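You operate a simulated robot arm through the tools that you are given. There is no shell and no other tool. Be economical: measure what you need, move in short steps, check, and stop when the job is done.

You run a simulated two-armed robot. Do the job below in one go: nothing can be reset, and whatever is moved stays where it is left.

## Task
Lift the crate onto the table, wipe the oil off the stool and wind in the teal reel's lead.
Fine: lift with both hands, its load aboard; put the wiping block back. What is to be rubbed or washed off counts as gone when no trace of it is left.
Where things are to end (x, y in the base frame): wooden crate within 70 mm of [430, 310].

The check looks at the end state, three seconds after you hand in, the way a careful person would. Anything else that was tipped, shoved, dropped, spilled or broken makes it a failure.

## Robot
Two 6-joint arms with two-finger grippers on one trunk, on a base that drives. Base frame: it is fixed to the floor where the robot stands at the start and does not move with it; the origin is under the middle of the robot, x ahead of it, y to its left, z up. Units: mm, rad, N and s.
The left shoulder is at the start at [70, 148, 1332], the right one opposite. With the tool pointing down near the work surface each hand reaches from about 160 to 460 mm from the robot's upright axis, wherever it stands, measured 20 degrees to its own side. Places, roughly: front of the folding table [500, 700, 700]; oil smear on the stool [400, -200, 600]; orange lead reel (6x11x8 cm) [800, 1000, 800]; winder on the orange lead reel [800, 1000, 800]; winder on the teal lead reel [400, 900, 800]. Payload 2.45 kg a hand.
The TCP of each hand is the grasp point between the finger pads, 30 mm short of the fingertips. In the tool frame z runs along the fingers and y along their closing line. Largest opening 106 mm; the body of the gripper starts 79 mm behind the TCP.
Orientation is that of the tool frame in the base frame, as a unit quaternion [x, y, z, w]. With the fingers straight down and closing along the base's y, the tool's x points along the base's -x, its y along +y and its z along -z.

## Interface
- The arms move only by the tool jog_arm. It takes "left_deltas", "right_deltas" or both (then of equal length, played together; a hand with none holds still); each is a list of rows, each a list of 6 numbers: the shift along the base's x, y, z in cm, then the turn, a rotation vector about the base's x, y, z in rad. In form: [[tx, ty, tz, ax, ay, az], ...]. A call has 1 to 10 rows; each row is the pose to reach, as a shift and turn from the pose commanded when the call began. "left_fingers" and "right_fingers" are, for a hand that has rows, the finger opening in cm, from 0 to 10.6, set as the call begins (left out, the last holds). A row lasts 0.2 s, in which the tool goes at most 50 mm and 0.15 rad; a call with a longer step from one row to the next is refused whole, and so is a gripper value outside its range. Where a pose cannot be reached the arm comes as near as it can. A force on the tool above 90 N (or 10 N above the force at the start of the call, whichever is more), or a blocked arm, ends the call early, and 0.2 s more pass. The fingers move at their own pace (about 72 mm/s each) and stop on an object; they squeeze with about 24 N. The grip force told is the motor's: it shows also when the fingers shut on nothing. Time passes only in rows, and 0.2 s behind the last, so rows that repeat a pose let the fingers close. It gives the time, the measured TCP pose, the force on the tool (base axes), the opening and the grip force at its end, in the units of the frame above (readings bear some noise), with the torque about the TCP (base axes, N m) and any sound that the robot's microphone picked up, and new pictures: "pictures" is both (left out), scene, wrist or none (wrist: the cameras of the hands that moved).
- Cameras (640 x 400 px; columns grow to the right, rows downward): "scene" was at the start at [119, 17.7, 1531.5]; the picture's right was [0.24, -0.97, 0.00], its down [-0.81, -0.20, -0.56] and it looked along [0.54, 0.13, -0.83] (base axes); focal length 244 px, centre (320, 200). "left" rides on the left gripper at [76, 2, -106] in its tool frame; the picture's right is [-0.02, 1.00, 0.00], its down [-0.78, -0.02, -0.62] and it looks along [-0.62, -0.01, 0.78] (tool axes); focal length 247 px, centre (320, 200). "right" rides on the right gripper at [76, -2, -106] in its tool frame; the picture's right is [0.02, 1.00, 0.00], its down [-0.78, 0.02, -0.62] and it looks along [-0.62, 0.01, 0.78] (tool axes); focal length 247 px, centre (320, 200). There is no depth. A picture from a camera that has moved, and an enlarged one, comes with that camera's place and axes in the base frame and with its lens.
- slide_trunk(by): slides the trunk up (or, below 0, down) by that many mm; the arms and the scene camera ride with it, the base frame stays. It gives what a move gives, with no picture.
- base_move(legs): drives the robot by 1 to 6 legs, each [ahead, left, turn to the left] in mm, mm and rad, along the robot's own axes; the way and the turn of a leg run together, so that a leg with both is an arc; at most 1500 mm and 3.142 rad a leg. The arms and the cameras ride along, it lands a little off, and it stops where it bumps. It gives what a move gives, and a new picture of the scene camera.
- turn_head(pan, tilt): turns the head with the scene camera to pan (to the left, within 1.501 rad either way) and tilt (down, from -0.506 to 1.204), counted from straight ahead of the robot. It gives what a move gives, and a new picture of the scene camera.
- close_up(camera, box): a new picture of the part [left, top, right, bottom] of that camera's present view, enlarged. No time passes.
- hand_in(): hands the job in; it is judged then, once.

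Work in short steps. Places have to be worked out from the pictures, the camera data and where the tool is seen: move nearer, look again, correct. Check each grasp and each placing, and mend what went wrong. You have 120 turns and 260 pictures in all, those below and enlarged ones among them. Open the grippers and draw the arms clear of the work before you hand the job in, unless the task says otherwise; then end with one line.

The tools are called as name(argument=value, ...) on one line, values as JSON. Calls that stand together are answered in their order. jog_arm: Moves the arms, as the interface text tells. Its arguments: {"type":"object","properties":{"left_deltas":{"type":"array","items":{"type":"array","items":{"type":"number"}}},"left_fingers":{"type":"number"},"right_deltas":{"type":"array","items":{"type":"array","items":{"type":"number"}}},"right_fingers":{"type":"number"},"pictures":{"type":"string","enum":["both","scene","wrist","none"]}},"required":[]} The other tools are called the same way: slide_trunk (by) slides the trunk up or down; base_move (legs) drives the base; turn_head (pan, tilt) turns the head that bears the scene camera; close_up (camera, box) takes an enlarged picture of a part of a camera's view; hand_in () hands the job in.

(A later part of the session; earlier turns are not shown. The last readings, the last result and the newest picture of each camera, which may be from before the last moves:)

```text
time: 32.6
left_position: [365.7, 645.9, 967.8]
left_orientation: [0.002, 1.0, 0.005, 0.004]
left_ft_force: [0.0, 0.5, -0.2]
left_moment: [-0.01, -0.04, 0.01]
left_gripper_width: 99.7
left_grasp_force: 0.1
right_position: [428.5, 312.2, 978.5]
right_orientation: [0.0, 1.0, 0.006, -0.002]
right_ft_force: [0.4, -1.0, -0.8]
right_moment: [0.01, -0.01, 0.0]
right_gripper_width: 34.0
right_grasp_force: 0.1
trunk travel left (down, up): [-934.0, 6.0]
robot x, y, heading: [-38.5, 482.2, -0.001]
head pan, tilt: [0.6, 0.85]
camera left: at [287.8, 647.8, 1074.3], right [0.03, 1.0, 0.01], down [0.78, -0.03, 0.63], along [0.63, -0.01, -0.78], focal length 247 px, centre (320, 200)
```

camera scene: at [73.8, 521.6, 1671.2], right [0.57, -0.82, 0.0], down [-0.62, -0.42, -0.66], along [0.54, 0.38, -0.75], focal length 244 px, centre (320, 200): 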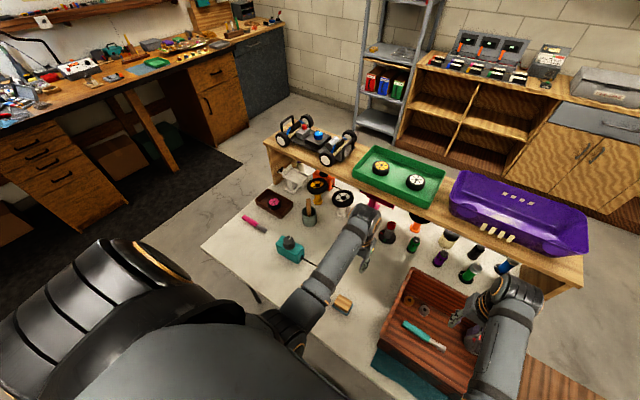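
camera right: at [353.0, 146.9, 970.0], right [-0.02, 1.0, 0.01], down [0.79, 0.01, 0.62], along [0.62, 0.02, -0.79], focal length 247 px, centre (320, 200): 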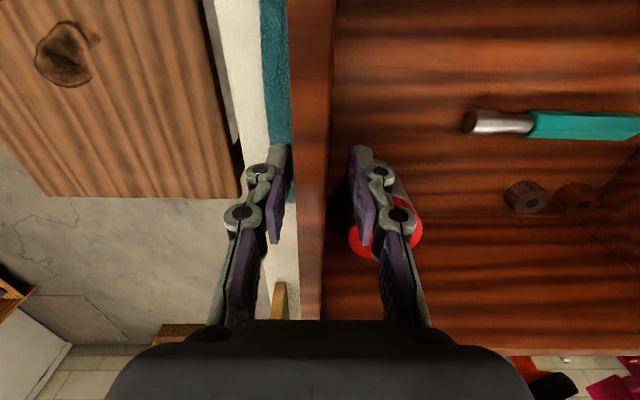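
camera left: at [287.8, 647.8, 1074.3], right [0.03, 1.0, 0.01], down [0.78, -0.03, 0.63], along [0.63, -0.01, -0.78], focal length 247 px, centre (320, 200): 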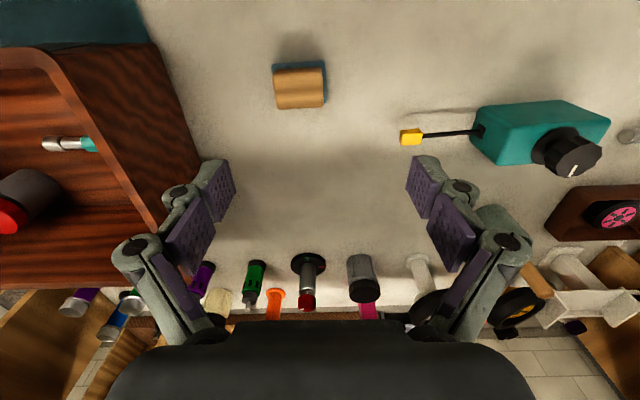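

The block's top centre is about [358, 628], 52 mm wide along y. I move over it and down to z ≈ 880 to look again.

jog_arm(left_deltas=[[-0.3, -0.6, -2.5, -0.01, 0.008, 0.004], [-0.6, -1.2, -5, -0.01, 0.008, 0.004], [-0.7, -1.8, -7.5, -0.01, 0.008, 0.004], [-0.7, -1.8, -9.0, -0.01, 0.008, 0.004], [-0.7, -1.8, -9.0, -0.01, 0.008, 0.004]], pictures="wrist")

turn_head(pan=0.2, tilt=0.95)

```text
time: 33.8
left_position: [350.1, 621.6, 873.2]
left_orientation: [0.0, 1.0, -0.009, -0.009]
left_ft_force: [1.1, -0.4, 1.1]
left_moment: [0.03, 0.0, 0.0]
left_gripper_width: 99.5
left_grasp_force: 0.1
right_position: [427.4, 313.4, 978.8]
right_orientation: [0.0, 1.0, 0.005, -0.002]
right_ft_force: [0.2, -0.1, -0.1]
right_moment: [-0.02, 0.03, 0.01]
right_gripper_width: 33.8
right_grasp_force: 0.0
trunk travel left (down, up): [-934.0, 6.0]
robot x, y, heading: [-41.2, 483.1, -0.007]
head pan, tilt: [0.6, 0.85]
camera left: at [274.6, 625.5, 981.5], right [0.02, 1.0, -0.02], down [0.79, -0.01, 0.61], along [0.61, -0.03, -0.79], focal length 247 px, centre (320, 200)
```

left: 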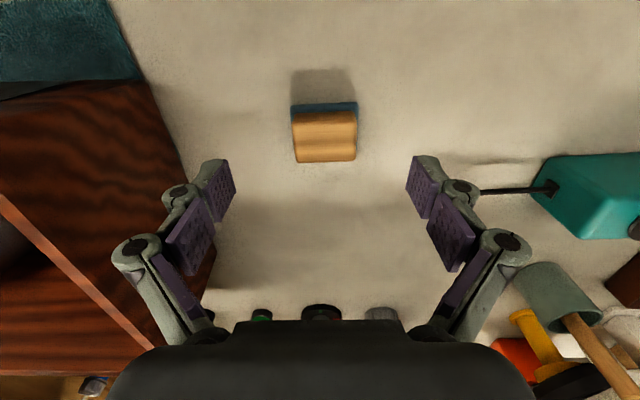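

```text
time: 34.7
left_position: [352.1, 620.5, 875.8]
left_orientation: [0.001, 1.0, -0.008, -0.007]
left_ft_force: [-0.1, -0.5, 0.3]
left_moment: [-0.04, -0.02, -0.03]
left_gripper_width: 99.8
left_grasp_force: 0.0
right_position: [428.0, 312.1, 977.6]
right_orientation: [-0.001, 1.0, 0.005, -0.001]
right_ft_force: [0.1, -0.3, -0.4]
right_moment: [-0.01, 0.02, 0.07]
right_gripper_width: 34.3
right_grasp_force: 0.0
trunk travel left (down, up): [-934.0, 6.0]
robot x, y, heading: [-38.8, 482.1, 0.003]
head pan, tilt: [0.201, 0.949]
camera scene: at [80.5, 496.3, 1663.6], right [0.2, -0.98, 0.0], down [-0.8, -0.16, -0.58], along [0.57, 0.12, -0.81], focal length 244 px, centre (320, 200)
```

scene: 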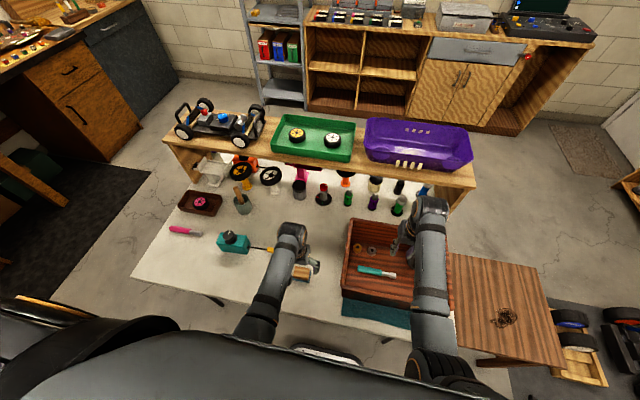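

From two views the block centre is about [366, 624], top near z 770–780. I come down to z ≈ 815 over it.

jog_arm(left_deltas=[[0.8, 0.2, -2, 0.01, -0.01, 0], [1.5, 0.3, -4, 0.015, -0.015, 0], [1.5, 0.3, -6, 0.015, -0.015, 0], [1.5, 0.3, -6, 0.015, -0.015, 0]], pictures="wrist")

```text
time: 35.7
left_position: [366.5, 617.0, 816.9]
left_orientation: [0.0, 1.0, -0.007, 0.001]
left_ft_force: [0.6, -0.1, -0.3]
left_moment: [-0.02, 0.01, 0.02]
left_gripper_width: 100.0
left_grasp_force: 0.0
right_position: [427.6, 312.5, 978.2]
right_orientation: [0.0, 1.0, 0.006, -0.001]
right_ft_force: [0.3, -0.7, 0.6]
right_moment: [0.0, -0.02, 0.0]
right_gripper_width: 33.8
right_grasp_force: 0.0
trunk travel left (down, up): [-934.0, 6.0]
robot x, y, heading: [-41.1, 481.4, -0.002]
head pan, tilt: [0.201, 0.949]
camera left: at [289.8, 621.3, 923.1], right [0.02, 1.0, -0.01], down [0.78, -0.01, 0.62], along [0.62, -0.02, -0.78], focal length 247 px, centre (320, 200)
```

left: 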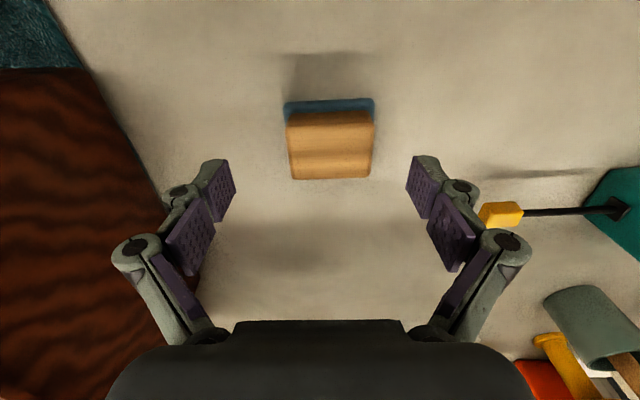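

Block top comes out near z 768, centre [367, 626]. I shift +9 mm in y and go down to z ≈ 785 (tips 755).

jog_arm(left_deltas=[[0, 0.9, 0, 0.01, 0, 0], [0, 0.9, -1.6, 0.012, 0, 0], [0, 0.9, -3.2, 0.012, 0, 0], [0, 0.9, -3.2, 0.012, 0, 0]], pictures="wrist")

```text
time: 36.7
left_position: [366.5, 628.5, 784.4]
left_orientation: [0.001, 1.0, -0.001, 0.002]
left_ft_force: [0.4, -0.6, -0.2]
left_moment: [-0.02, 0.0, -0.01]
left_gripper_width: 100.0
left_grasp_force: 0.0
right_position: [428.1, 312.8, 979.3]
right_orientation: [-0.001, 1.0, 0.006, -0.001]
right_ft_force: [0.7, -0.4, -0.1]
right_moment: [0.02, -0.01, -0.03]
right_gripper_width: 33.8
right_grasp_force: 0.1
trunk travel left (down, up): [-934.0, 6.0]
robot x, y, heading: [-40.7, 482.9, 0.002]
head pan, tilt: [0.201, 0.949]
camera left: at [289.5, 630.0, 891.1], right [0.02, 1.0, 0.0], down [0.78, -0.02, 0.62], along [0.62, -0.01, -0.78], focal length 247 px, centre (320, 200)
```

left: 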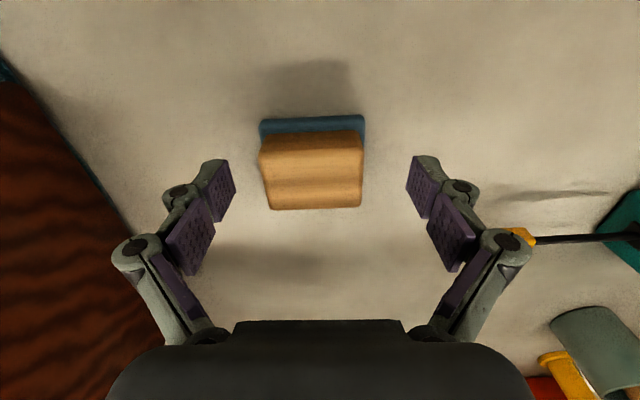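

The tips are at z ≈ 754 beside the block, whose top is near 777. I lower 8 mm more, centre in y, and close.

jog_arm(left_deltas=[[0.1, -0.2, -0.8, 0, 0, 0], [0.1, -0.2, -0.8, 0, 0, 0]], pictures="none")

jog_arm(left_deltas=[[0, 0, 0, 0, 0, 0], [0, 0, 0, 0, 0, 0], [0, 0, 0, 0, 0, 0], [0, 0, 0, 0, 0, 0]], left_fingers=0, pictures="wrist")

```text
time: 37.3
left_position: [368.4, 627.4, 776.2]
left_orientation: [0.0, 1.0, -0.001, 0.002]
left_ft_force: [-1.1, 0.8, 0.1]
left_moment: [-0.01, -0.03, -0.05]
left_gripper_width: 99.9
left_grasp_force: 0.1
right_position: [427.9, 312.8, 979.0]
right_orientation: [-0.001, 1.0, 0.004, -0.001]
right_ft_force: [0.1, 0.0, 0.3]
right_moment: [0.03, 0.01, -0.02]
right_gripper_width: 33.9
right_grasp_force: 0.1
trunk travel left (down, up): [-934.0, 6.0]
robot x, y, heading: [-36.6, 479.1, -0.002]
head pan, tilt: [0.201, 0.949]
```

```text
time: 38.3
left_position: [369.5, 625.2, 779.1]
left_orientation: [0.0, 1.0, -0.001, 0.005]
left_ft_force: [4.3, -0.9, 25.8]
left_moment: [-0.08, 0.02, 0.12]
left_gripper_width: 55.4
left_grasp_force: 24.3
right_position: [426.5, 312.2, 979.9]
right_orientation: [-0.001, 1.0, 0.006, -0.001]
right_ft_force: [0.5, -0.4, -0.2]
right_moment: [0.02, 0.01, -0.01]
right_gripper_width: 34.1
right_grasp_force: 0.1
trunk travel left (down, up): [-934.0, 6.0]
robot x, y, heading: [-41.3, 481.4, -0.0]
head pan, tilt: [0.201, 0.949]
camera left: at [291.4, 627.0, 885.0], right [0.02, 1.0, 0.0], down [0.78, -0.02, 0.63], along [0.63, -0.01, -0.78], focal length 247 px, centre (320, 200)
```

left: 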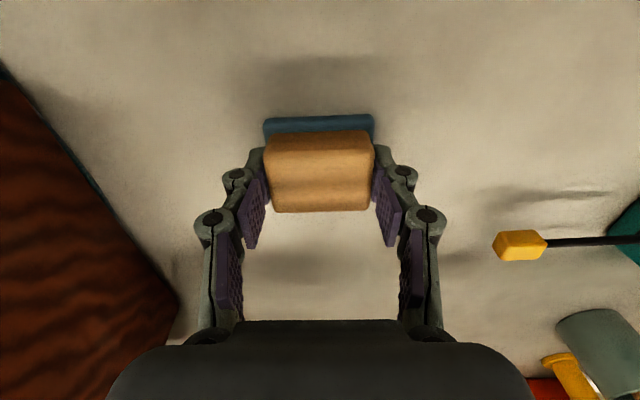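

Gripped (55 mm) but with +26 N upward — the tips likely touch the table. I open, rise 8 mm and regrip higher.

jog_arm(left_deltas=[[0, 0, 0.3, 0, 0, 0], [0, 0, 0.8, 0, 0, 0], [0, 0, 0.8, 0, 0, 0]], left_fingers=7.5, pictures="none")

jog_arm(left_deltas=[[0, 0, 0, 0, 0, 0], [0, 0, 0, 0, 0, 0], [0, 0, 0, 0, 0, 0]], left_fingers=0, pictures="wrist")

```text
time: 39.1
left_position: [368.0, 626.0, 784.2]
left_orientation: [0.001, 1.0, 0.0, 0.001]
left_ft_force: [-0.1, -0.3, 0.0]
left_moment: [-0.01, 0.0, -0.03]
left_gripper_width: 75.1
left_grasp_force: 0.1
right_position: [428.4, 313.4, 978.3]
right_orientation: [-0.001, 1.0, 0.005, -0.002]
right_ft_force: [-0.2, 0.8, 0.6]
right_moment: [-0.02, -0.02, -0.01]
right_gripper_width: 34.0
right_grasp_force: 0.1
trunk travel left (down, up): [-934.0, 6.0]
robot x, y, heading: [-40.2, 478.5, 0.003]
head pan, tilt: [0.201, 0.949]
```

```text
time: 39.9
left_position: [368.6, 626.8, 785.7]
left_orientation: [0.001, 1.0, -0.001, 0.002]
left_ft_force: [0.5, -0.4, 0.1]
left_moment: [0.02, 0.04, -0.01]
left_gripper_width: 55.3
left_grasp_force: 24.0
right_position: [427.8, 313.2, 979.1]
right_orientation: [-0.001, 1.0, 0.005, -0.002]
right_ft_force: [-0.3, 0.5, -0.2]
right_moment: [0.01, -0.01, 0.0]
right_gripper_width: 34.0
right_grasp_force: 0.1
trunk travel left (down, up): [-934.0, 6.0]
robot x, y, heading: [-36.5, 478.6, 0.001]
head pan, tilt: [0.201, 0.949]
camera left: at [290.7, 627.9, 891.2], right [0.02, 1.0, 0.0], down [0.78, -0.02, 0.62], along [0.62, -0.01, -0.78], focal length 247 px, centre (320, 200)
```

left: 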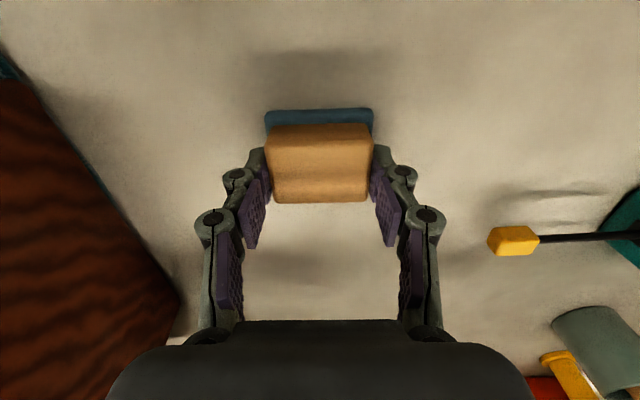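

The block is held with no side force (placed pose [368, 626, 785.5] noted for return). I lift it to z ≈ 975.

jog_arm(left_deltas=[[0, 0, 3, 0, 0, 0], [0, 0, 6, 0, 0, 0], [0.5, 0, 9, 0, 0, 0], [1.5, 0, 12, 0, 0, 0], [3, 0, 15, 0, 0, 0], [4.5, 0, 18, 0, 0, 0], [6, 0, 19, 0, 0, 0], [6, 0, 19, 0, 0, 0]], pictures="wrist")

base_move(legs=[[-200, 0, 0]])

```text
time: 41.7
left_position: [424.5, 634.5, 971.4]
left_orientation: [-0.001, 1.0, 0.007, -0.003]
left_ft_force: [1.0, 0.2, -1.1]
left_moment: [0.05, 0.02, 0.0]
left_gripper_width: 55.1
left_grasp_force: 23.9
right_position: [427.2, 312.3, 978.8]
right_orientation: [-0.002, 1.0, 0.005, -0.002]
right_ft_force: [0.2, -0.4, 0.9]
right_moment: [-0.02, 0.02, 0.0]
right_gripper_width: 33.9
right_grasp_force: 0.1
trunk travel left (down, up): [-934.0, 6.0]
robot x, y, heading: [-39.2, 482.0, -0.001]
head pan, tilt: [0.201, 0.949]
camera left: at [348.2, 634.2, 1078.0], right [0.02, 1.0, 0.01], down [0.79, -0.02, 0.62], along [0.62, 0.0, -0.79], focal length 247 px, centre (320, 200)
```

left: 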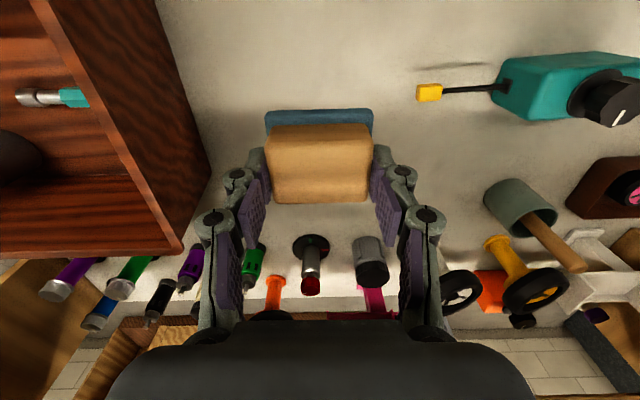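

```text
time: 43.3
left_position: [231.6, 635.2, 971.6]
left_orientation: [0.0, 1.0, 0.007, -0.001]
left_ft_force: [0.1, 0.2, -1.1]
left_moment: [-0.01, -0.01, 0.01]
left_gripper_width: 54.8
left_grasp_force: 24.2
right_position: [232.2, 313.4, 978.3]
right_orientation: [-0.001, 1.0, 0.005, -0.003]
right_ft_force: [0.3, -1.1, 0.1]
right_moment: [0.02, 0.01, 0.02]
right_gripper_width: 33.7
right_grasp_force: 0.1
trunk travel left (down, up): [-934.0, 6.0]
robot x, y, heading: [-238.7, 483.5, 0.001]
head pan, tilt: [0.201, 0.949]
camera scene: at [-114.0, 496.1, 1663.2], right [0.2, -0.98, 0.0], down [-0.8, -0.16, -0.58], along [0.57, 0.12, -0.81], focal length 244 px, centre (320, 200)
```

scene: 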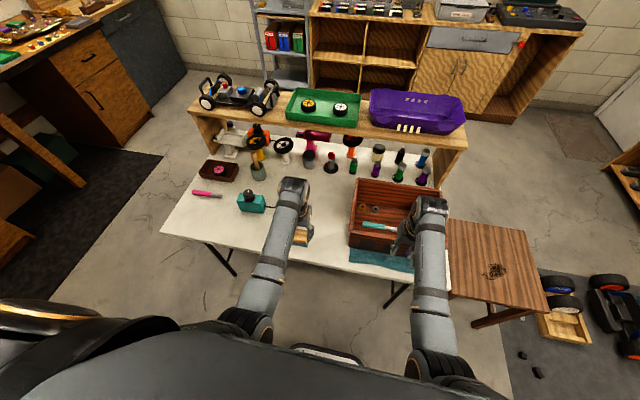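

I drive right with the hands back from the crate, stopping at y ≈ −150 first and look down at the floor items near the stool.

base_move(legs=[[0, -650, 0]])

turn_head(pan=-0.3, tilt=0.95)

```text
time: 46.9
left_position: [229.7, -12.7, 973.3]
left_orientation: [-0.003, 1.0, 0.007, 0.0]
left_ft_force: [0.7, -0.3, -0.6]
left_moment: [0.02, 0.0, -0.01]
left_gripper_width: 54.7
left_grasp_force: 23.8
right_position: [232.2, -334.5, 979.5]
right_orientation: [-0.003, 1.0, 0.004, -0.002]
right_ft_force: [-0.1, 0.0, 0.2]
right_moment: [0.03, -0.04, -0.01]
right_gripper_width: 34.3
right_grasp_force: 0.0
trunk travel left (down, up): [-934.0, 6.0]
robot x, y, heading: [-235.9, -166.5, 0.006]
head pan, tilt: [0.201, 0.949]
camera scene: at [-116.5, -152.5, 1663.6], right [0.2, -0.98, 0.0], down [-0.8, -0.17, -0.58], along [0.57, 0.12, -0.81], focal length 244 px, centre (320, 200)
```

scene: 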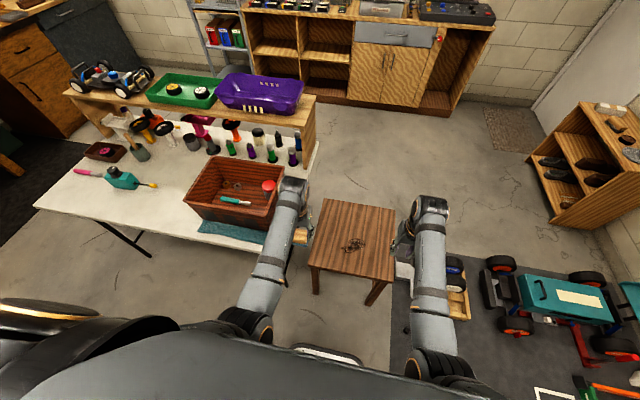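

```text
time: 47.8
left_position: [229.8, -13.2, 973.6]
left_orientation: [-0.002, 1.0, 0.009, 0.002]
left_ft_force: [0.5, -0.7, -0.7]
left_moment: [-0.02, 0.01, 0.04]
left_gripper_width: 55.2
left_grasp_force: 24.1
right_position: [232.3, -335.4, 979.3]
right_orientation: [-0.003, 1.0, 0.005, -0.001]
right_ft_force: [0.3, -0.8, -0.3]
right_moment: [-0.01, 0.0, -0.02]
right_gripper_width: 33.9
right_grasp_force: 0.1
trunk travel left (down, up): [-934.0, 6.0]
robot x, y, heading: [-235.9, -171.0, 0.003]
head pan, tilt: [-0.3, 0.949]
camera scene: at [-118.2, -189.8, 1663.6], right [-0.29, -0.96, 0.0], down [-0.78, 0.24, -0.58], along [0.56, -0.17, -0.81], focal length 244 px, centre (320, 200)
```

scene: 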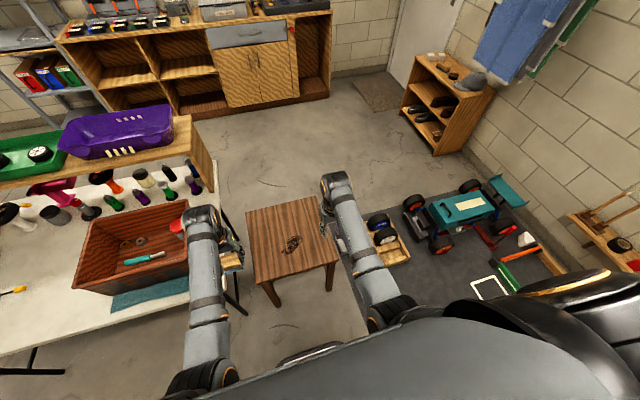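

The stool is clear and the smear visible in its middle. I move to face it so that the left hand can reach it slightly inward.

base_move(legs=[[0, -100, 0], [245, 0, 0]])

close_up(camera="left", box=[0, 0, 640, 400])

slide_trunk(by=-180)

close_up(camera="left", box=[0, 0, 640, 400])

```text
time: 50.4
left_position: [474.1, -112.1, 974.3]
left_orientation: [-0.003, 1.0, 0.008, 0.001]
left_ft_force: [-0.6, 0.0, 0.3]
left_moment: [0.01, -0.04, 0.02]
left_gripper_width: 55.1
left_grasp_force: 23.5
right_position: [477.0, -434.6, 978.3]
right_orientation: [-0.004, 1.0, 0.005, -0.002]
right_ft_force: [0.0, 0.2, -0.1]
right_moment: [0.03, -0.02, -0.01]
right_gripper_width: 33.9
right_grasp_force: 0.0
trunk travel left (down, up): [-934.0, 6.0]
robot x, y, heading: [9.3, -269.1, 0.006]
head pan, tilt: [-0.3, 0.949]
camera scene: at [125.1, -289.0, 1663.8], right [-0.29, -0.96, 0.0], down [-0.78, 0.24, -0.58], along [0.56, -0.17, -0.81], focal length 244 px, centre (320, 200)
```

scene: 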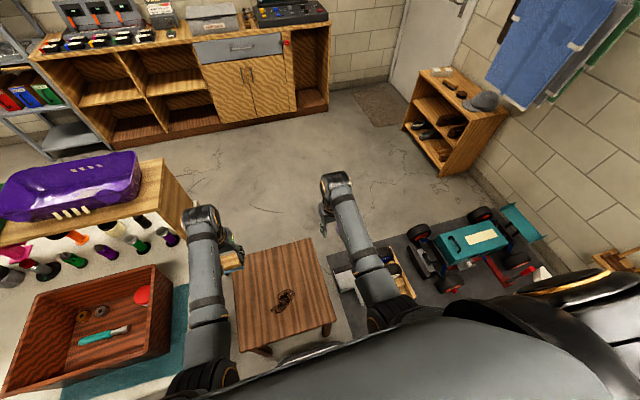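

```text
1.00 times, centred on (320, 200) of left (not enlarged: the box is as wide or as high as the picture)
camera zoom: at [396.9, -112.1, 1080.4], right [0.01, 1.0, 0.02], down [0.78, -0.02, 0.62], along [0.62, 0.0, -0.78], focal length 247 px, centre (320, 200)
```

zoom: 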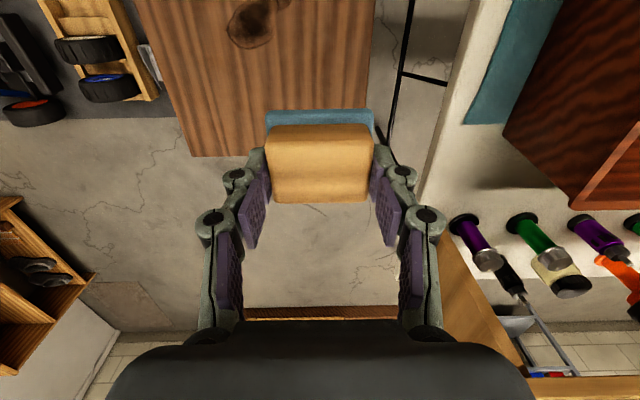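

```text
time: 52.4
left_position: [475.2, -111.2, 794.0]
left_orientation: [-0.004, 1.0, 0.008, 0.0]
left_ft_force: [0.3, -0.7, -0.1]
left_moment: [-0.03, -0.03, 0.01]
left_gripper_width: 54.8
left_grasp_force: 23.9
right_position: [477.5, -434.0, 799.5]
right_orientation: [-0.004, 1.0, 0.006, -0.003]
right_ft_force: [0.0, -1.4, 0.0]
right_moment: [-0.01, -0.04, 0.01]
right_gripper_width: 33.9
right_grasp_force: 0.1
trunk travel left (down, up): [-754.0, 186.0]
robot x, y, heading: [10.2, -268.8, 0.007]
head pan, tilt: [-0.3, 0.949]
```

```text
1.00 times, centred on (320, 200) of left (not enlarged: the box is as wide or as high as the picture)
camera zoom: at [398.6, -111.4, 899.6], right [0.01, 1.0, 0.02], down [0.78, -0.02, 0.62], along [0.62, 0.0, -0.78], focal length 247 px, centre (320, 200)
```

zoom: 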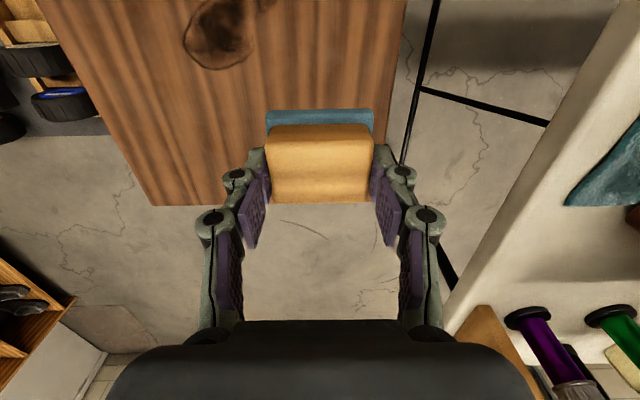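

I enlarge the smear to see its extent.

close_up(camera="scene", box=[220, 230, 350, 360])

close_up(camera="right", box=[320, 0, 640, 200])

```text
3.08 times, centred on (285, 295) of scene
camera zoom: at [127.7, -288.1, 1483.6], right [-0.29, -0.96, 0.0], down [-0.78, 0.24, -0.58], along [0.56, -0.17, -0.81], focal length 750 px, centre (428, -92)
```

zoom: 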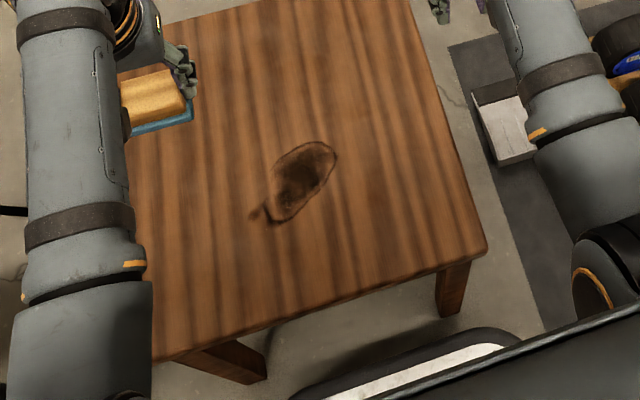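

```text
2.00 times, centred on (480, 100) of right
camera zoom: at [402.0, -436.1, 905.3], right [-0.03, 1.0, 0.01], down [0.79, 0.02, 0.62], along [0.62, 0.03, -0.79], focal length 494 px, centre (0, 400)
```

zoom: 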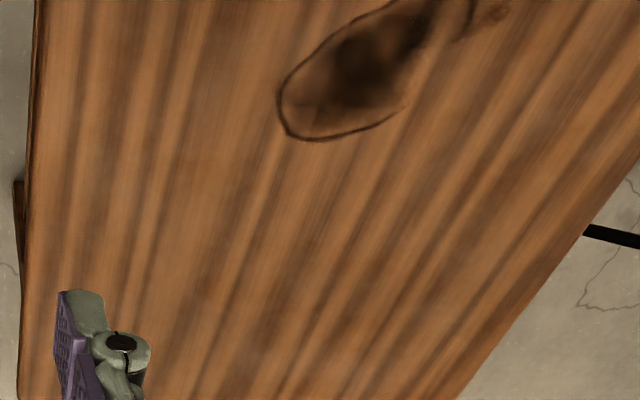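

The smear spans about x 375–460, y −265…−150. I bring the block above its middle at z ≈ 690.

jog_arm(left_deltas=[[-0.5, -1, -2.5, 0, 0, 0], [-1, -2, -5, 0, 0, 0], [-2, -3.5, -7.5, 0, 0, 0], [-3, -5, -10, 0, 0, 0], [-4, -6.5, -10.4, 0, 0, 0], [-5, -8, -10.4, 0, 0, 0], [-6, -9.7, -10.4, 0, 0, 0], [-6, -9.7, -10.4, 0, 0, 0]], pictures="both")

```text
time: 53.9
left_position: [433.1, -93.8, 680.8]
left_orientation: [-0.008, 0.996, 0.088, 0.007]
left_ft_force: [0.0, -0.5, 0.4]
left_moment: [0.01, 0.0, 0.02]
left_gripper_width: 55.0
left_grasp_force: 23.9
right_position: [478.2, -433.4, 800.3]
right_orientation: [-0.004, 1.0, 0.005, -0.001]
right_ft_force: [-0.2, 0.1, 0.1]
right_moment: [-0.05, -0.04, -0.01]
right_gripper_width: 33.8
right_grasp_force: 0.0
trunk travel left (down, up): [-754.0, 186.0]
robot x, y, heading: [8.1, -267.6, 0.006]
head pan, tilt: [-0.3, 0.949]
stopped in row 7 (left hand): the arm was blocked; the commanded pose is now the measured one
camera scene: at [127.6, -288.0, 1483.6], right [-0.29, -0.96, 0.0], down [-0.78, 0.24, -0.58], along [0.56, -0.17, -0.81], focal length 244 px, centre (320, 200)
camera left: at [354.6, -111.6, 783.3], right [0.0, 0.98, 0.18], down [0.78, -0.11, 0.62], along [0.63, 0.13, -0.76], focal length 247 px, centre (320, 200)
```

scene: 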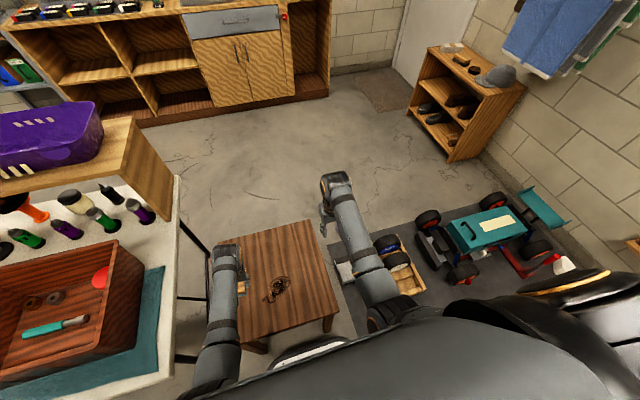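
left: 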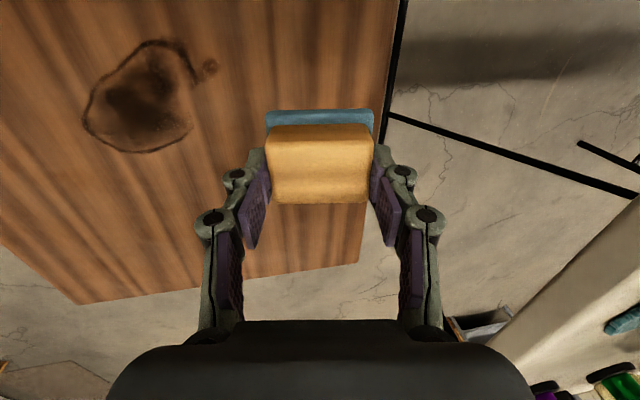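

The left hand cannot go so far inward here. I turn the base right by 0.2 rad and shift slightly back so the smear lies in the left arm's natural direction.

base_move(legs=[[-30, -12, -0.2]])

close_up(camera="left", box=[0, 0, 640, 400])

```text
time: 55.0
left_position: [429.1, -191.9, 679.1]
left_orientation: [0.092, 0.992, 0.087, 0.017]
left_ft_force: [0.6, 0.2, -0.9]
left_moment: [0.01, -0.01, 0.0]
left_gripper_width: 55.0
left_grasp_force: 24.0
right_position: [404.2, -532.8, 800.1]
right_orientation: [0.097, 0.995, 0.005, -0.002]
right_ft_force: [-0.4, 0.4, 0.6]
right_moment: [0.0, 0.01, -0.01]
right_gripper_width: 34.0
right_grasp_force: 0.0
trunk travel left (down, up): [-754.0, 186.0]
robot x, y, heading: [-25.4, -275.8, -0.199]
head pan, tilt: [-0.3, 0.949]
camera scene: at [90.3, -320.9, 1483.6], right [-0.48, -0.88, 0.0], down [-0.72, 0.39, -0.58], along [0.51, -0.28, -0.81], focal length 244 px, centre (320, 200)
```

scene: 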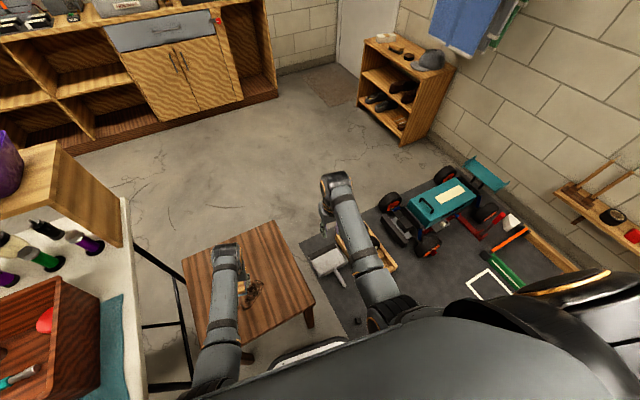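

```text
1.00 times, centred on (320, 200) of left (not enlarged: the box is as wide or as high as the picture)
camera zoom: at [348.7, -194.0, 783.7], right [0.2, 0.96, 0.17], down [0.74, -0.27, 0.62], along [0.65, 0.0, -0.76], focal length 247 px, centre (320, 200)
```

zoom: 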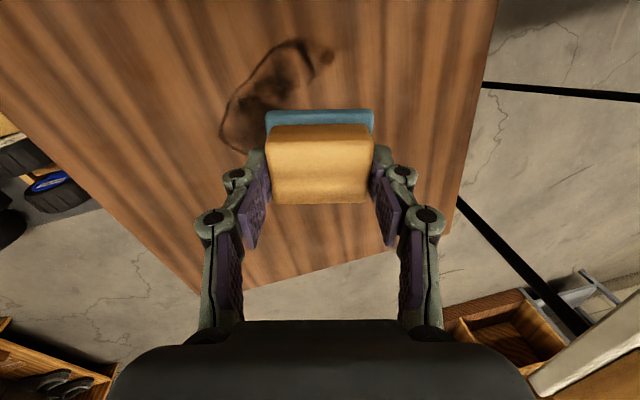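

Good; I level the hand and move it above the smear's middle at z ≈ 650.

jog_arm(left_deltas=[[-0.5, -0.6, 0, -0.06, 0.017, 0], [-1, -1.2, 0, -0.12, 0.034, -0.01], [-1.4, -1.8, -1, -0.17, 0.051, -0.014], [-1.4, -1.8, -2.5, -0.17, 0.051, -0.014], [-1.4, -1.8, -2.5, -0.17, 0.051, -0.014]], pictures="wrist")

```text
time: 56.2
left_position: [413.9, -210.0, 653.4]
left_orientation: [0.099, 0.995, -0.001, 0.0]
left_ft_force: [-0.7, 0.0, -0.5]
left_moment: [-0.04, -0.04, 0.02]
left_gripper_width: 55.1
left_grasp_force: 24.1
right_position: [404.4, -532.5, 800.1]
right_orientation: [0.098, 0.995, 0.006, -0.002]
right_ft_force: [-0.3, -0.2, 0.1]
right_moment: [-0.01, -0.02, 0.01]
right_gripper_width: 34.0
right_grasp_force: 0.1
trunk travel left (down, up): [-754.0, 186.0]
robot x, y, heading: [-23.9, -277.5, -0.194]
head pan, tilt: [-0.3, 0.949]
camera left: at [339.7, -193.1, 761.1], right [0.22, 0.98, 0.0], down [0.76, -0.17, 0.62], along [0.61, -0.14, -0.78], focal length 247 px, centre (320, 200)
```

left: 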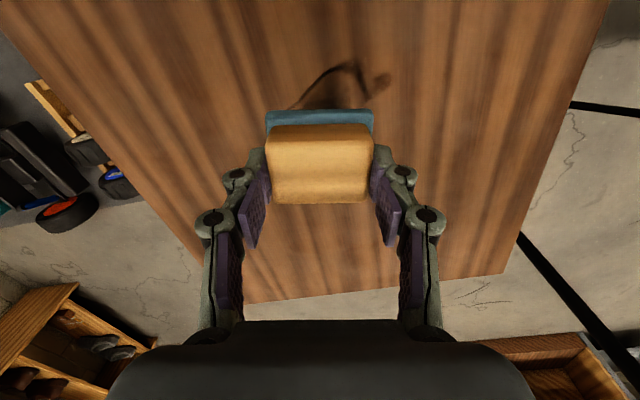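

Right above it and level. I lower toward the expected contact near z ≈ 616, checking force.

jog_arm(left_deltas=[[0, 0, -1.5, 0, 0, 0], [0, 0, -3.0, 0, 0, 0], [0, 0, -3.5, 0, 0, 0], [0, 0, -3.7, 0, 0, 0]], pictures="wrist")

```text
time: 57.2
left_position: [414.6, -209.0, 618.5]
left_orientation: [0.1, 0.995, 0.0, 0.0]
left_ft_force: [-0.8, -0.9, -0.6]
left_moment: [-0.01, -0.02, -0.02]
left_gripper_width: 54.9
left_grasp_force: 23.6
right_position: [404.4, -531.2, 799.6]
right_orientation: [0.097, 0.995, 0.006, -0.001]
right_ft_force: [0.2, 0.1, -0.3]
right_moment: [0.0, 0.01, -0.04]
right_gripper_width: 33.7
right_grasp_force: 0.1
trunk travel left (down, up): [-754.0, 186.0]
robot x, y, heading: [-21.9, -278.4, -0.196]
head pan, tilt: [-0.3, 0.949]
camera left: at [340.2, -192.7, 724.2], right [0.22, 0.98, 0.0], down [0.76, -0.17, 0.62], along [0.61, -0.14, -0.78], focal length 247 px, centre (320, 200)
```

left: 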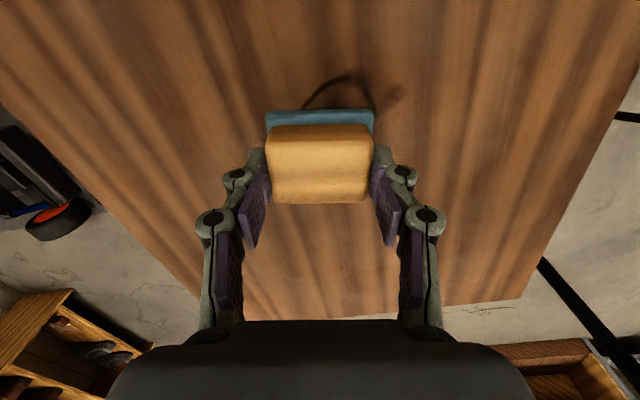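

No contact yet; I go down a bit more in small steps.

jog_arm(left_deltas=[[0, 0, -0.3, 0, 0, 0], [0, 0, -0.6, 0, 0, 0], [0, 0, -0.8, 0, 0, 0]], pictures="none")

```text
time: 58.0
left_position: [415.8, -210.2, 609.9]
left_orientation: [0.099, 0.995, 0.0, -0.001]
left_ft_force: [0.5, 0.1, -0.3]
left_moment: [0.02, -0.03, -0.03]
left_gripper_width: 54.9
left_grasp_force: 23.5
right_position: [404.0, -533.2, 799.4]
right_orientation: [0.097, 0.995, 0.006, -0.001]
right_ft_force: [-0.2, 0.3, 0.6]
right_moment: [-0.03, 0.04, -0.02]
right_gripper_width: 34.0
right_grasp_force: 0.0
trunk travel left (down, up): [-754.0, 186.0]
robot x, y, heading: [-23.7, -280.4, -0.198]
head pan, tilt: [-0.3, 0.949]
```

jog_arm(left_deltas=[[0, 0, -0.3, 0, 0, 0], [0, 0, -0.6, 0, 0, 0], [0, 0, -0.8, 0, 0, 0]], pictures="wrist")

```text
time: 58.8
left_position: [414.3, -210.4, 602.9]
left_orientation: [0.099, 0.995, -0.002, 0.003]
left_ft_force: [-4.7, 1.9, 18.0]
left_moment: [0.03, 0.08, -0.02]
left_gripper_width: 55.4
left_grasp_force: 24.0
right_position: [403.5, -531.8, 800.0]
right_orientation: [0.097, 0.995, 0.005, -0.001]
right_ft_force: [-0.2, -0.8, -0.6]
right_moment: [0.0, -0.02, 0.01]
right_gripper_width: 34.2
right_grasp_force: 0.0
trunk travel left (down, up): [-754.0, 186.0]
robot x, y, heading: [-22.8, -276.9, -0.195]
head pan, tilt: [-0.3, 0.949]
camera left: at [339.8, -193.2, 709.9], right [0.22, 0.98, 0.0], down [0.76, -0.17, 0.62], along [0.61, -0.14, -0.78], focal length 247 px, centre (320, 200)
```

left: 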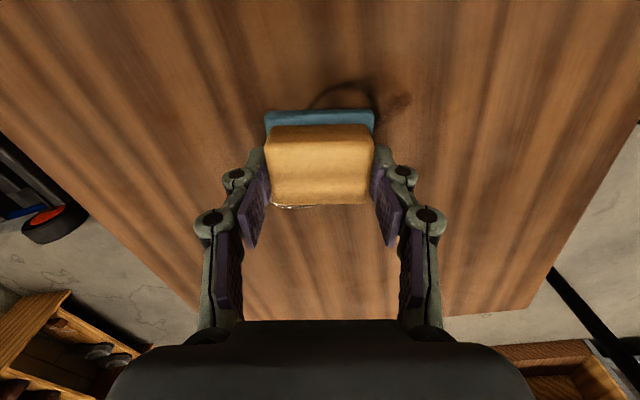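

Contact at z ≈ 603 with 18 N. I start scrubbing across the smear.

jog_arm(left_deltas=[[0, -3, 0, 0, 0, 0], [0, -6, 0, 0, 0, 0], [0, -3, 0, 0, 0, 0], [0, 0, 0, 0, 0, 0], [0, 3, 0, 0, 0, 0], [0, 6.5, 0, 0, 0, 0], [-2.5, 6.5, 0, 0, 0, 0], [-2.5, 3, 0, 0, 0, 0], [-2.5, 0, 0, 0, 0, 0], [-2.5, -3, 0, 0, 0, 0]], pictures="wrist")

```text
time: 61.0
left_position: [391.2, -240.4, 602.6]
left_orientation: [0.1, 0.995, 0.0, 0.001]
left_ft_force: [0.5, 0.1, -0.3]
left_moment: [0.01, 0.01, 0.03]
left_gripper_width: 55.1
left_grasp_force: 24.0
right_position: [403.9, -534.7, 798.8]
right_orientation: [0.098, 0.995, 0.007, -0.001]
right_ft_force: [0.5, 0.0, -0.2]
right_moment: [0.04, 0.0, 0.0]
right_gripper_width: 34.3
right_grasp_force: 0.1
trunk travel left (down, up): [-754.0, 186.0]
robot x, y, heading: [-21.3, -277.8, -0.194]
head pan, tilt: [-0.3, 0.949]
camera left: at [315.2, -222.8, 708.9], right [0.22, 0.98, 0.0], down [0.76, -0.17, 0.62], along [0.61, -0.14, -0.78], focal length 247 px, centre (320, 200)
```

left: 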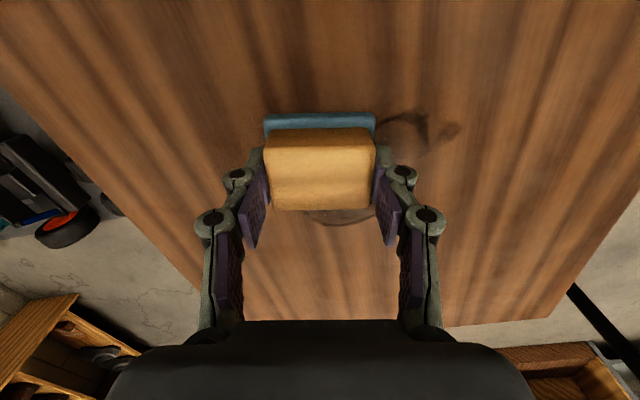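

The smear is fading but the pressure is gone (block slid slightly up in the grip). I press 4 mm lower and continue.

jog_arm(left_deltas=[[0, 0, -0.4, 0, 0, 0], [0, 3, -0.4, 0, 0, 0], [0, 6, -0.4, 0, 0, 0], [0, 9, -0.4, 0, 0, 0], [1.5, 8, -0.4, 0, 0, 0], [1.5, 5, -0.4, 0, 0, 0], [1.5, 2, -0.4, 0, 0, 0], [1.5, -1, -0.4, 0, 0, 0], [3, -3, -0.4, 0, 0, 0], [4, 0, -0.4, 0, 0, 0]], pictures="wrist")

```text
time: 63.2
left_position: [434.4, -243.1, 599.8]
left_orientation: [0.1, 0.995, -0.004, 0.003]
left_ft_force: [2.9, -2.6, 10.9]
left_moment: [-0.19, 0.25, 0.09]
left_gripper_width: 54.9
left_grasp_force: 23.6
right_position: [404.3, -533.3, 799.4]
right_orientation: [0.098, 0.995, 0.005, -0.001]
right_ft_force: [0.4, -0.7, -0.2]
right_moment: [0.01, -0.01, -0.01]
right_gripper_width: 33.8
right_grasp_force: 0.1
trunk travel left (down, up): [-754.0, 186.0]
robot x, y, heading: [-23.9, -274.5, -0.2]
head pan, tilt: [-0.3, 0.949]
camera left: at [358.5, -225.8, 705.1], right [0.22, 0.98, 0.0], down [0.76, -0.17, 0.63], along [0.61, -0.14, -0.78], focal length 247 px, centre (320, 200)
```

left: 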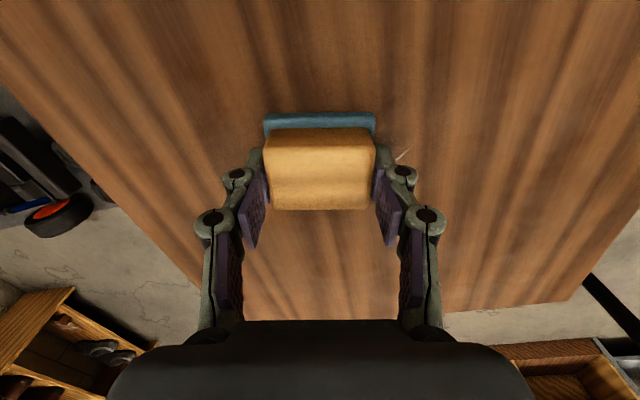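

Nearly gone here. I scrub the far and right part, then the near-left part.

jog_arm(left_deltas=[[0, -2.5, 0, 0, 0, 0], [1.8, -2.5, 0, 0, 0, 0], [1.8, 1, 0, 0, 0, 0], [1.8, 4, 0, 0, 0, 0], [0, 4, 0, 0, 0, 0], [0, 0, 0, 0, 0, 0], [0, -3, 0, 0, 0, 0], [-2, -3, 0, 0, 0, 0], [-2, 0, 0, 0, 0, 0], [-2, 3, 0, 0, 0, 0]], pictures="wrist")

jog_arm(left_deltas=[[0, 3, 0, 0, 0, 0], [0, 6, 0, 0, 0, 0], [-2, 6, 0, 0, 0, 0], [-2, 3, 0, 0, 0, 0], [-2, 0, 0, 0, 0, 0], [-4, 0, 0, 0, 0, 0], [-4, 3, 0, 0, 0, 0], [-4, 6, 0, 0, 0, 0], [-4, 6, 3, 0, 0, 0], [-4, 8, 7, 0, 0, 0]], pictures="both")

```text
time: 65.4
left_position: [410.0, -210.6, 601.0]
left_orientation: [0.1, 0.995, -0.003, -0.001]
left_ft_force: [-0.1, -3.3, 8.0]
left_moment: [0.06, -0.16, -0.03]
left_gripper_width: 55.1
left_grasp_force: 23.9
right_position: [404.3, -532.9, 799.2]
right_orientation: [0.097, 0.995, 0.006, -0.001]
right_ft_force: [0.5, 0.0, 0.4]
right_moment: [0.0, -0.06, 0.0]
right_gripper_width: 33.7
right_grasp_force: 0.1
trunk travel left (down, up): [-754.0, 186.0]
robot x, y, heading: [-19.8, -277.6, -0.195]
head pan, tilt: [-0.3, 0.949]
camera left: at [334.5, -193.3, 706.0], right [0.22, 0.98, -0.01], down [0.77, -0.17, 0.62], along [0.61, -0.14, -0.78], focal length 247 px, centre (320, 200)
```

left: 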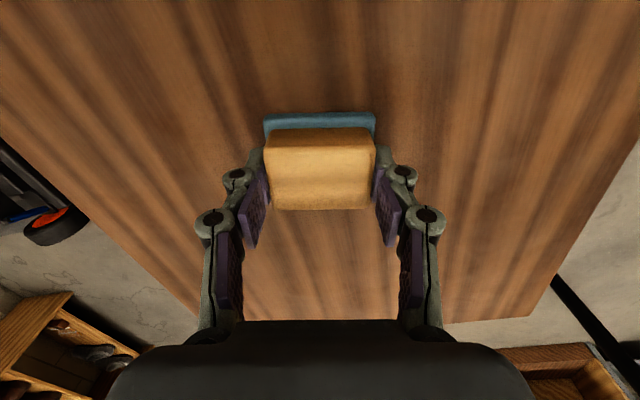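

```text
time: 67.6
left_position: [369.7, -128.7, 667.8]
left_orientation: [0.101, 0.995, -0.002, 0.0]
left_ft_force: [-0.7, -0.2, -0.3]
left_moment: [-0.01, 0.02, -0.01]
left_gripper_width: 55.1
left_grasp_force: 23.7
right_position: [403.2, -532.3, 799.5]
right_orientation: [0.097, 0.995, 0.005, 0.001]
right_ft_force: [0.6, -0.1, -0.2]
right_moment: [-0.01, -0.02, 0.0]
right_gripper_width: 34.1
right_grasp_force: 0.1
trunk travel left (down, up): [-754.0, 186.0]
robot x, y, heading: [-19.9, -280.1, -0.199]
head pan, tilt: [-0.3, 0.949]
camera scene: at [88.9, -319.5, 1483.6], right [-0.48, -0.88, 0.0], down [-0.71, 0.39, -0.58], along [0.51, -0.28, -0.81], focal length 244 px, centre (320, 200)
camera left: at [294.0, -111.8, 775.0], right [0.22, 0.98, 0.0], down [0.76, -0.17, 0.62], along [0.61, -0.14, -0.78], focal length 247 px, centre (320, 200)
```

scene: 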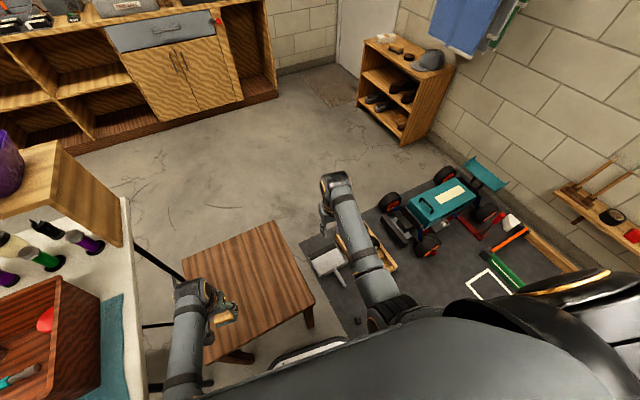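
left: 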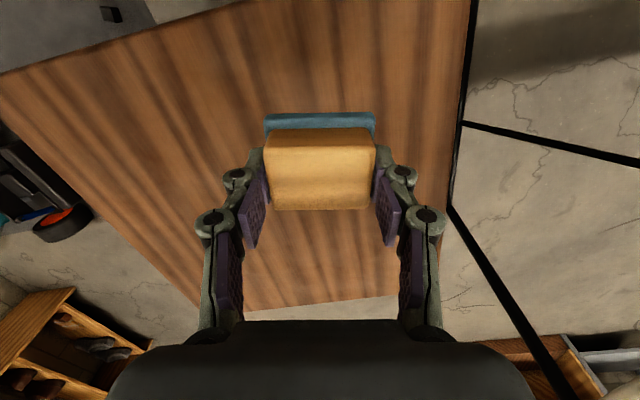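

I enlarge the scene view of the stool top to look for any trace left.

close_up(camera="scene", box=[190, 220, 310, 340])

close_up(camera="left", box=[60, 0, 460, 250])

```text
3.33 times, centred on (250, 280) of scene
camera zoom: at [88.9, -319.5, 1483.6], right [-0.48, -0.88, 0.0], down [-0.71, 0.39, -0.58], along [0.51, -0.28, -0.81], focal length 813 px, centre (553, -67)
```

zoom: 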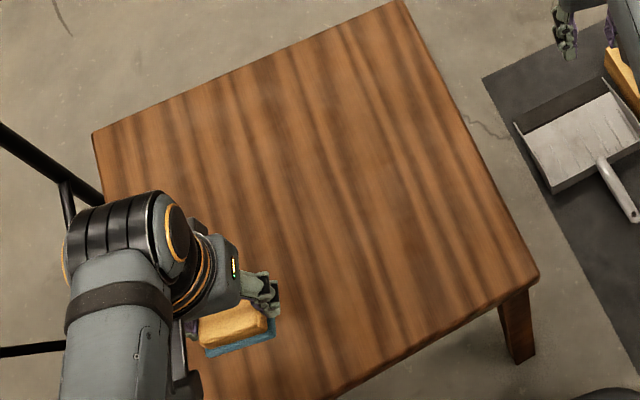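

```text
1.60 times, centred on (260, 125) of left
camera zoom: at [294.0, -111.8, 775.0], right [0.22, 0.98, 0.0], down [0.76, -0.17, 0.62], along [0.61, -0.14, -0.78], focal length 395 px, centre (416, 320)
```

zoom: 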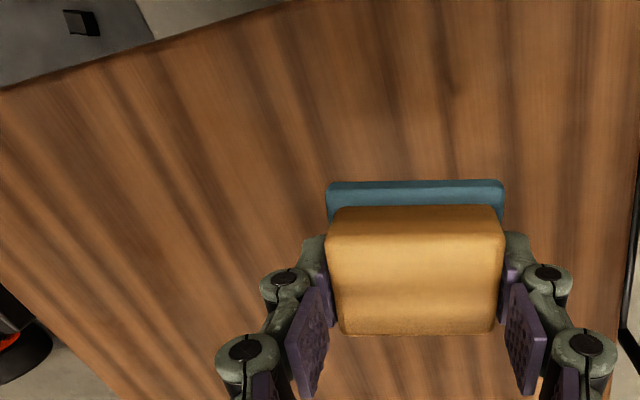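

It looks clean; I raise the hand and move it aside to inspect the whole spot, including the tail.

jog_arm(left_deltas=[[0, 2, 4, 0, 0, 0], [0, 5, 8, 0, 0, 0], [1, 8, 12, 0, 0, 0], [2, 11, 15, 0, 0, 0], [3, 13, 18, 0, 0, 0]], pictures="none")

close_up(camera="scene", box=[200, 240, 300, 340])

close_up(camera="left", box=[0, 0, 400, 250])

```text
refused: row 3 steps farther than a row can; nothing moved
```

```text
4.00 times, centred on (250, 290) of scene
camera zoom: at [88.9, -319.5, 1483.6], right [-0.48, -0.88, 0.0], down [-0.71, 0.39, -0.58], along [0.51, -0.28, -0.81], focal length 975 px, centre (600, -160)
```

zoom: 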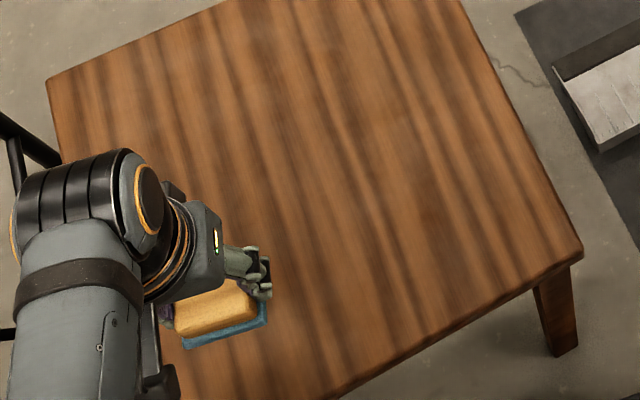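

```text
1.60 times, centred on (200, 125) of left
camera zoom: at [294.0, -111.8, 775.0], right [0.22, 0.98, 0.0], down [0.76, -0.17, 0.62], along [0.61, -0.14, -0.78], focal length 395 px, centre (512, 320)
```

zoom: 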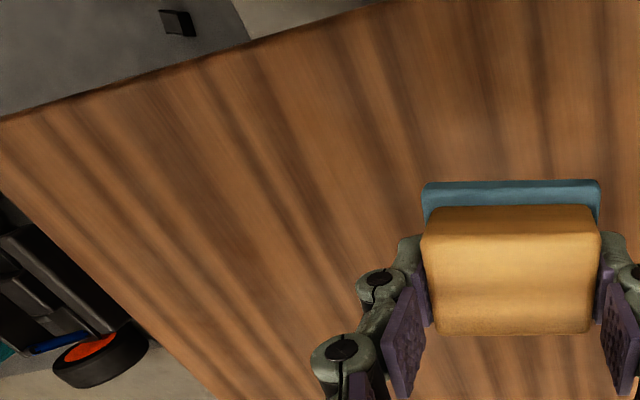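

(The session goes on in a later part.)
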